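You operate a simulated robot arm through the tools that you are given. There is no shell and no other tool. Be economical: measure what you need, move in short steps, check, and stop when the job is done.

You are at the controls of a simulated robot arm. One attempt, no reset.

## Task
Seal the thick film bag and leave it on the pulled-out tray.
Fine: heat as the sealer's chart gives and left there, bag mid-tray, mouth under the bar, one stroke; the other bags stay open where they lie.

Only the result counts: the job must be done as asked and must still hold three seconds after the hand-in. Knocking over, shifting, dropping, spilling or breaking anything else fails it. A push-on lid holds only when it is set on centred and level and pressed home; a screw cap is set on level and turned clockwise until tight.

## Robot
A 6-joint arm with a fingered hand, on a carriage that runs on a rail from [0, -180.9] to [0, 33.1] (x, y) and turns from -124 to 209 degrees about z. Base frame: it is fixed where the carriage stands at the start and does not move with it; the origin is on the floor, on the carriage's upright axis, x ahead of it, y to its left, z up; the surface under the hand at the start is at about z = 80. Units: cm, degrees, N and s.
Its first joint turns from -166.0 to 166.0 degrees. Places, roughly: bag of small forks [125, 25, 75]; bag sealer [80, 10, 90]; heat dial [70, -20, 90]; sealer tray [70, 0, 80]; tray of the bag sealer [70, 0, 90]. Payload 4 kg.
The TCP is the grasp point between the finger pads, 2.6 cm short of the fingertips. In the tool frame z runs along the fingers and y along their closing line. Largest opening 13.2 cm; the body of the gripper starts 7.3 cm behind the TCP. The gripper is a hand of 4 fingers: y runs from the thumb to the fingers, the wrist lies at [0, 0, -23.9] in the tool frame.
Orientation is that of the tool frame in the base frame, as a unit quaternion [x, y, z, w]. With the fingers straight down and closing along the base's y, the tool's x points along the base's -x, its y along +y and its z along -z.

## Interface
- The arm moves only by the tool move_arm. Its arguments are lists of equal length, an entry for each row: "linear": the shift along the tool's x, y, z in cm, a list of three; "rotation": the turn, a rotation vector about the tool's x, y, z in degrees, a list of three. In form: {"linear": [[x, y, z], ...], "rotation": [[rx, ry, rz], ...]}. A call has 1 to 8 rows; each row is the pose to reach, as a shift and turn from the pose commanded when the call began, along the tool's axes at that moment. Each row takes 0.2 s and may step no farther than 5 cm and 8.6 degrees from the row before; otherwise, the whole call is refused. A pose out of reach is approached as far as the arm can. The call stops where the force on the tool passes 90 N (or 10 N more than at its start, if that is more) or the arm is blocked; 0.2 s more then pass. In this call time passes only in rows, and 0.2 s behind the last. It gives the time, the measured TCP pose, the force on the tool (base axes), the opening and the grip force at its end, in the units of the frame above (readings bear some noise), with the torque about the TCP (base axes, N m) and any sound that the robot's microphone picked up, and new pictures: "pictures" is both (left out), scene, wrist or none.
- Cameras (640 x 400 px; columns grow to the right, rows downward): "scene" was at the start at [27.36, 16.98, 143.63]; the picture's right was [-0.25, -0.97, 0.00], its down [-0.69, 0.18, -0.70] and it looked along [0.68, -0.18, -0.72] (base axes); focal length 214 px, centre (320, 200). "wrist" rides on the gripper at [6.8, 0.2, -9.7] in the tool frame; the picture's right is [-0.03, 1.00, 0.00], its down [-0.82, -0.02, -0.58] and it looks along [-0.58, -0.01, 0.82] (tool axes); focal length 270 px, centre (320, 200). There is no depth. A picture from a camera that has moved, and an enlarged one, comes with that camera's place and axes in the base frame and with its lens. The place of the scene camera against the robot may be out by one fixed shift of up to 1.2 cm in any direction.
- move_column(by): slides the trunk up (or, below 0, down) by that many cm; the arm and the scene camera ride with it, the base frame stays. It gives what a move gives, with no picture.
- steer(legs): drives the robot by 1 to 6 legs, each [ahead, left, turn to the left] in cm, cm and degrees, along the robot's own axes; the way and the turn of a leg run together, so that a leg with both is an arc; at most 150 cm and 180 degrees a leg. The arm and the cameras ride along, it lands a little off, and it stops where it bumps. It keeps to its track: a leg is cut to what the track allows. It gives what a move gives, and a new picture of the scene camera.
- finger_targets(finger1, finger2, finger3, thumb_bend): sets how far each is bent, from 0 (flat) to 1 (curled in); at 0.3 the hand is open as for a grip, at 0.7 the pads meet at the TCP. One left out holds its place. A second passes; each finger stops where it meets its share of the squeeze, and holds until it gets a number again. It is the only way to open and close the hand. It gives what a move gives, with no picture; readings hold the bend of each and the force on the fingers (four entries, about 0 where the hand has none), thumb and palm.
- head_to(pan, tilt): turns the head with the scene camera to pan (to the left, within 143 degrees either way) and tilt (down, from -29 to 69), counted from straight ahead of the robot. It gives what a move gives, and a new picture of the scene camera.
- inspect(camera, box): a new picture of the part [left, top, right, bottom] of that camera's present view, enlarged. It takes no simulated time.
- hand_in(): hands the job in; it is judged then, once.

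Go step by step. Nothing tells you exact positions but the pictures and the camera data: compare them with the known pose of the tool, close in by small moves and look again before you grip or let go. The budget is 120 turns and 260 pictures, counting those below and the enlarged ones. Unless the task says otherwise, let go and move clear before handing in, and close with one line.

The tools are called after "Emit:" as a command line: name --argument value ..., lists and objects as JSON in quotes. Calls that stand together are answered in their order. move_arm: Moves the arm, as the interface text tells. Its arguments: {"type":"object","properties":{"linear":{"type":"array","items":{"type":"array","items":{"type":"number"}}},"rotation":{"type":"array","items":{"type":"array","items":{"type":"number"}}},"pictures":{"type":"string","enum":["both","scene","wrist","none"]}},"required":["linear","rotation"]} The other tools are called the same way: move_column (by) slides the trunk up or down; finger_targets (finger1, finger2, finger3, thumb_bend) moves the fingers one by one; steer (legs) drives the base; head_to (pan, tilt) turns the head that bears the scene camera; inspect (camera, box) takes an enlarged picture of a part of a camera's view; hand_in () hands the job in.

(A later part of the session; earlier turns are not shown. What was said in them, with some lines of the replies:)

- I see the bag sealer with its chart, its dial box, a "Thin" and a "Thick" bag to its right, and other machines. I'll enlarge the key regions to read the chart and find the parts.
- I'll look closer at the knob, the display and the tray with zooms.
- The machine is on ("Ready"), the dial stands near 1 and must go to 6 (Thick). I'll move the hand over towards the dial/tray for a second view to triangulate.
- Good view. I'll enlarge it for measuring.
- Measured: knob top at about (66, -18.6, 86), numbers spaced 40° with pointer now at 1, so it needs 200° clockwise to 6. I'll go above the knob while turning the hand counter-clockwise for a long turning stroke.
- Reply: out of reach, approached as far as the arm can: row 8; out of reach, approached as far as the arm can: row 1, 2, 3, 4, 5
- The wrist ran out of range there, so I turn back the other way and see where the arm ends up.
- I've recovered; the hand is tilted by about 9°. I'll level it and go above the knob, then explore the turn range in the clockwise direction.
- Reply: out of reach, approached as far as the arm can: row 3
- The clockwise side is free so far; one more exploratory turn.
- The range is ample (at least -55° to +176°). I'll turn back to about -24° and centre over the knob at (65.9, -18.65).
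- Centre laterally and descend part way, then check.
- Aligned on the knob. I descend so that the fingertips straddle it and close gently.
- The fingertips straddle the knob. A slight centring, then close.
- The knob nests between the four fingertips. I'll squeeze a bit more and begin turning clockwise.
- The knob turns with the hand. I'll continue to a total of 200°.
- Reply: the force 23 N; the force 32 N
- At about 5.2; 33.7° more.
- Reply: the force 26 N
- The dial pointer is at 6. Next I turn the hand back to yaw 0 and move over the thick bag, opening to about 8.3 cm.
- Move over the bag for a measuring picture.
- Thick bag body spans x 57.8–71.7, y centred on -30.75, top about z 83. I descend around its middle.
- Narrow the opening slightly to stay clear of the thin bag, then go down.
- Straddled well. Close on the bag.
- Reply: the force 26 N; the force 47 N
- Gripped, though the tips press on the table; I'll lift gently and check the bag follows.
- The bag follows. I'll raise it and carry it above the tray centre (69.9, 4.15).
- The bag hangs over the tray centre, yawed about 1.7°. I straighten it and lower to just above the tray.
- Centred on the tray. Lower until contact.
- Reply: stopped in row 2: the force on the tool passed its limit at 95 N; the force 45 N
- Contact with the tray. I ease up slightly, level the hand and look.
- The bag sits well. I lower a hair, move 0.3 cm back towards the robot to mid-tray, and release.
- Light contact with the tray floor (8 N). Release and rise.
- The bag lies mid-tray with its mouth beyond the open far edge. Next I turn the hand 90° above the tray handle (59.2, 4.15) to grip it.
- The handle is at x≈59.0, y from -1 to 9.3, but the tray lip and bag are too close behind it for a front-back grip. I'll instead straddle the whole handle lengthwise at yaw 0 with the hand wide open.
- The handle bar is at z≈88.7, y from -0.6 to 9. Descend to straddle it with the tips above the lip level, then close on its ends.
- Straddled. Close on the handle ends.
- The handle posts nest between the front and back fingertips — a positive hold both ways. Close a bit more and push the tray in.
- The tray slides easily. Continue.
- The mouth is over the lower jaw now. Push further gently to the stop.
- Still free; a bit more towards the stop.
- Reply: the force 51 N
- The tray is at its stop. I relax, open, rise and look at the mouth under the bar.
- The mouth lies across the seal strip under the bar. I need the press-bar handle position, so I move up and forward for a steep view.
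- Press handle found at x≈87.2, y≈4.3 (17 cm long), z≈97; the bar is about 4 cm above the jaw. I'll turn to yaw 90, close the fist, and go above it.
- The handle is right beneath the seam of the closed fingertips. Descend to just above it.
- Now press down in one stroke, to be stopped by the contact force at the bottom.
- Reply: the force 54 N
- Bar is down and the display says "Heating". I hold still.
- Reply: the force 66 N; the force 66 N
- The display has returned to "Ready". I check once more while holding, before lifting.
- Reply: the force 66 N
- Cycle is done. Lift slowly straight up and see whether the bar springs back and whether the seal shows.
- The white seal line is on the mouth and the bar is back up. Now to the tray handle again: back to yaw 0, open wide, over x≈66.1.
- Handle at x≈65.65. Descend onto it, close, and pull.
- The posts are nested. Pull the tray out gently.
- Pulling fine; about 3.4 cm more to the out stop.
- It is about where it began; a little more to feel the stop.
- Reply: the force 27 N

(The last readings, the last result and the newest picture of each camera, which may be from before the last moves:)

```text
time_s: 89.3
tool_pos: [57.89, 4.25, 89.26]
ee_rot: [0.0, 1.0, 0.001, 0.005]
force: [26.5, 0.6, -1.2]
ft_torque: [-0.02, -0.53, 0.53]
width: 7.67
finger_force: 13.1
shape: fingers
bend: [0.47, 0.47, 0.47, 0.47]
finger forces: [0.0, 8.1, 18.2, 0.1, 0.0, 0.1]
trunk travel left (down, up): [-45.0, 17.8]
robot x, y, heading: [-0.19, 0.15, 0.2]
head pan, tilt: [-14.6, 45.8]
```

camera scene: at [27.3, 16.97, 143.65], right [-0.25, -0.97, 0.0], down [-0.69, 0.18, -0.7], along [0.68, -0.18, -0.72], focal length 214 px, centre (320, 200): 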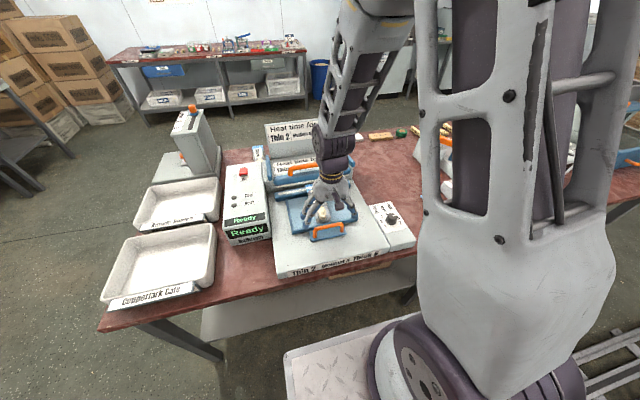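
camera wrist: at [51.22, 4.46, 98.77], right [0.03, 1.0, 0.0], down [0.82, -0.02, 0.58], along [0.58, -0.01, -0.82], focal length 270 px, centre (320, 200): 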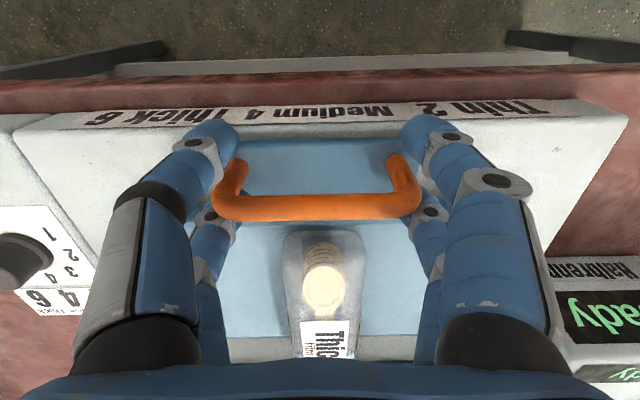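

The out stop is felt (26 N). I relax slightly forward without pushing the tray, open, and rise clear.

Emit:
move_arm --linear '[[-0.4, 0, 0], [-0.7, 0, 0]]' --rotation '[[0, 0, 0], [0, 0, 0]]' --pictures "none"

Emit:
finger_targets --finger1 0.31 --finger2 0.31 --finger3 0.31 --thumb_bend 0.31

Emit:
move_arm --linear '[[0, 0, -3], [0, 0, -7], [0, 0, -12], [0, 0, -16.5], [0, 0, -21], [0, 0, -25]]' --rotation '[[0, 0, 0], [0, 0, 0], [0, 0, 0], [0, 0, 0], [0, 0, 0], [0, 0, 0]]'

Emit:
inspect --camera "wrist" --box '[80, 20, 560, 300]'

Emit:
inspect --camera "scene" --box '[210, 120, 430, 280]'

```text
time_s: 89.9
tool_pos: [58.01, 4.25, 89.23]
ee_rot: [0.0, 1.0, 0.001, -0.001]
force: [6.0, 1.1, 3.4]
ft_torque: [-0.04, -0.15, 0.1]
width: 7.67
finger_force: 2.9
shape: fingers
bend: [0.47, 0.47, 0.47, 0.47]
finger forces: [0.0, 1.6, 4.0, 0.1, 0.1, 0.0]
trunk travel left (down, up): [-45.0, 17.8]
robot x, y, heading: [-0.18, -0.05, 0.0]
head pan, tilt: [-14.6, 45.8]
```

```text
time_s: 90.9
tool_pos: [58.08, 4.14, 89.18]
ee_rot: [0.0, 1.0, 0.001, 0.0]
force: [-0.5, 0.6, 0.1]
ft_torque: [-0.02, -0.02, 0.0]
width: 12.95
finger_force: 0.0
shape: fingers
bend: [0.31, 0.31, 0.31, 0.31]
finger forces: [0.0, 0.0, 0.0, 0.1, 0.0, 0.1]
trunk travel left (down, up): [-45.0, 17.8]
robot x, y, heading: [-0.03, -0.2, 0.3]
head pan, tilt: [-14.6, 45.8]
```

```text
time_s: 92.3
tool_pos: [58.16, 4.07, 114.32]
ee_rot: [0.0, 1.0, 0.002, 0.0]
force: [-0.3, -0.9, 0.0]
ft_torque: [0.02, 0.0, 0.02]
width: 12.91
finger_force: 0.0
shape: fingers
bend: [0.31, 0.31, 0.31, 0.31]
finger forces: [0.0, 0.0, 0.0, 0.1, 0.0, 0.0]
trunk travel left (down, up): [-45.0, 17.8]
robot x, y, heading: [0.02, 0.32, 0.6]
head pan, tilt: [-14.6, 45.8]
camera scene: at [27.4, 16.98, 143.62], right [-0.25, -0.97, 0.0], down [-0.69, 0.18, -0.7], along [0.67, -0.18, -0.72], focal length 214 px, centre (320, 200)
camera wrist: at [51.29, 4.3, 123.86], right [0.03, 1.0, 0.0], down [0.82, -0.02, 0.58], along [0.58, -0.01, -0.82], focal length 270 px, centre (320, 200)
```

scene: 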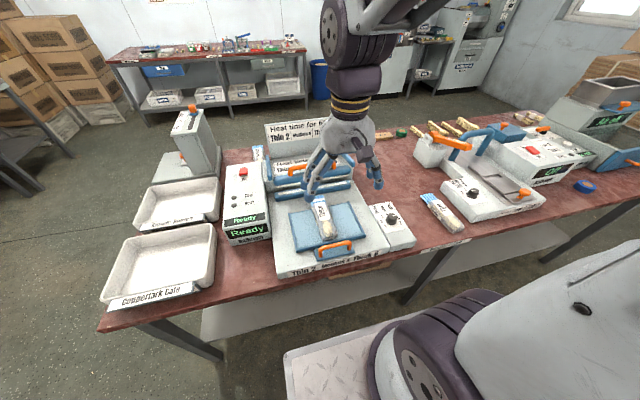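
wrist: 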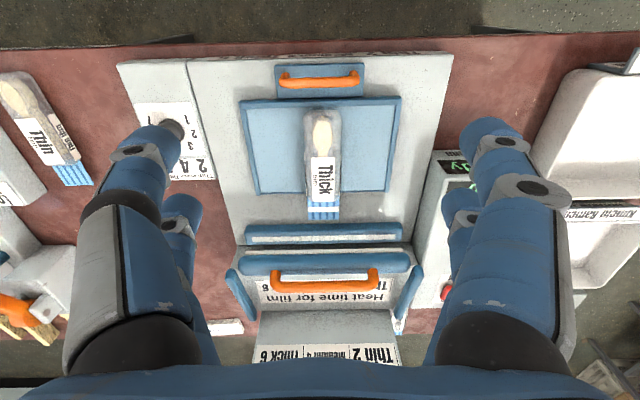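

```text
1.33 times, centred on (320, 160) of wrist
camera zoom: at [51.29, 4.3, 123.86], right [0.03, 1.0, 0.0], down [0.82, -0.02, 0.58], along [0.58, -0.01, -0.82], focal length 360 px, centre (320, 253)
```

zoom: 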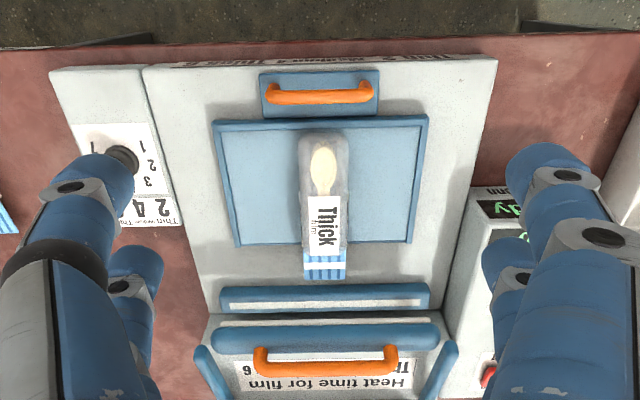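

```text
2.50 times, centred on (320, 200) of scene
camera zoom: at [27.4, 16.98, 143.62], right [-0.25, -0.97, 0.0], down [-0.69, 0.18, -0.7], along [0.67, -0.18, -0.72], focal length 536 px, centre (320, 200)
```

zoom: 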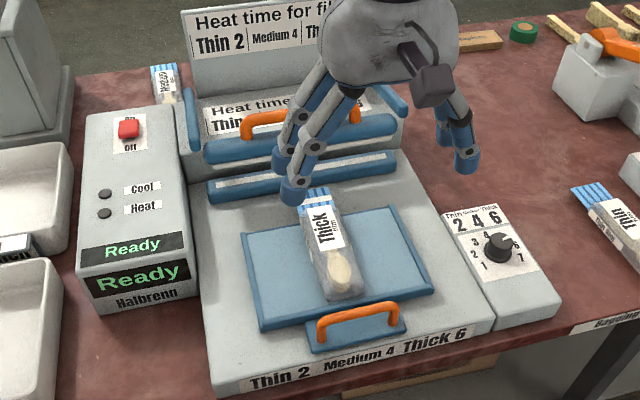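

Sealed bag is mid-tray with the tray out and the hand clear. One last check of the dial and the other bags.

Emit:
inspect --camera "scene" --box '[365, 190, 465, 250]'

```text
6.40 times, centred on (415, 220) of scene
camera zoom: at [27.4, 16.98, 143.62], right [-0.25, -0.97, 0.0], down [-0.69, 0.18, -0.7], along [0.67, -0.18, -0.72], focal length 1373 px, centre (-288, 72)
```

zoom: 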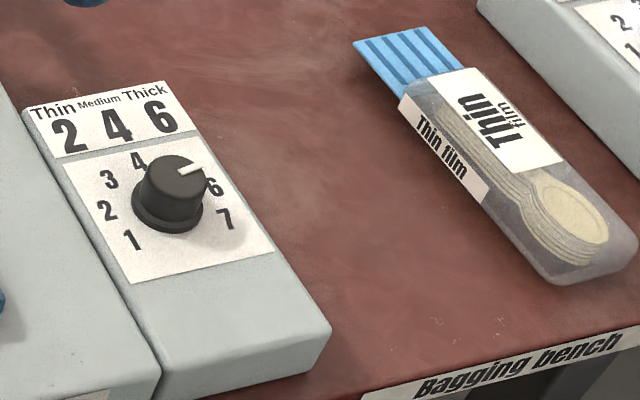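

The dial is at 6, the thin bag lies untouched, and everything is in place, so I hand in.

Emit:
hand_in

```text
The job is handed in.
```

The thick film bag is sealed in one stroke at heat 6, with the dial left there. It lies mid-tray on the pulled-out tray. I kept the hand clear of the thin and medium bags, and they looked open and in place in the last pictures.
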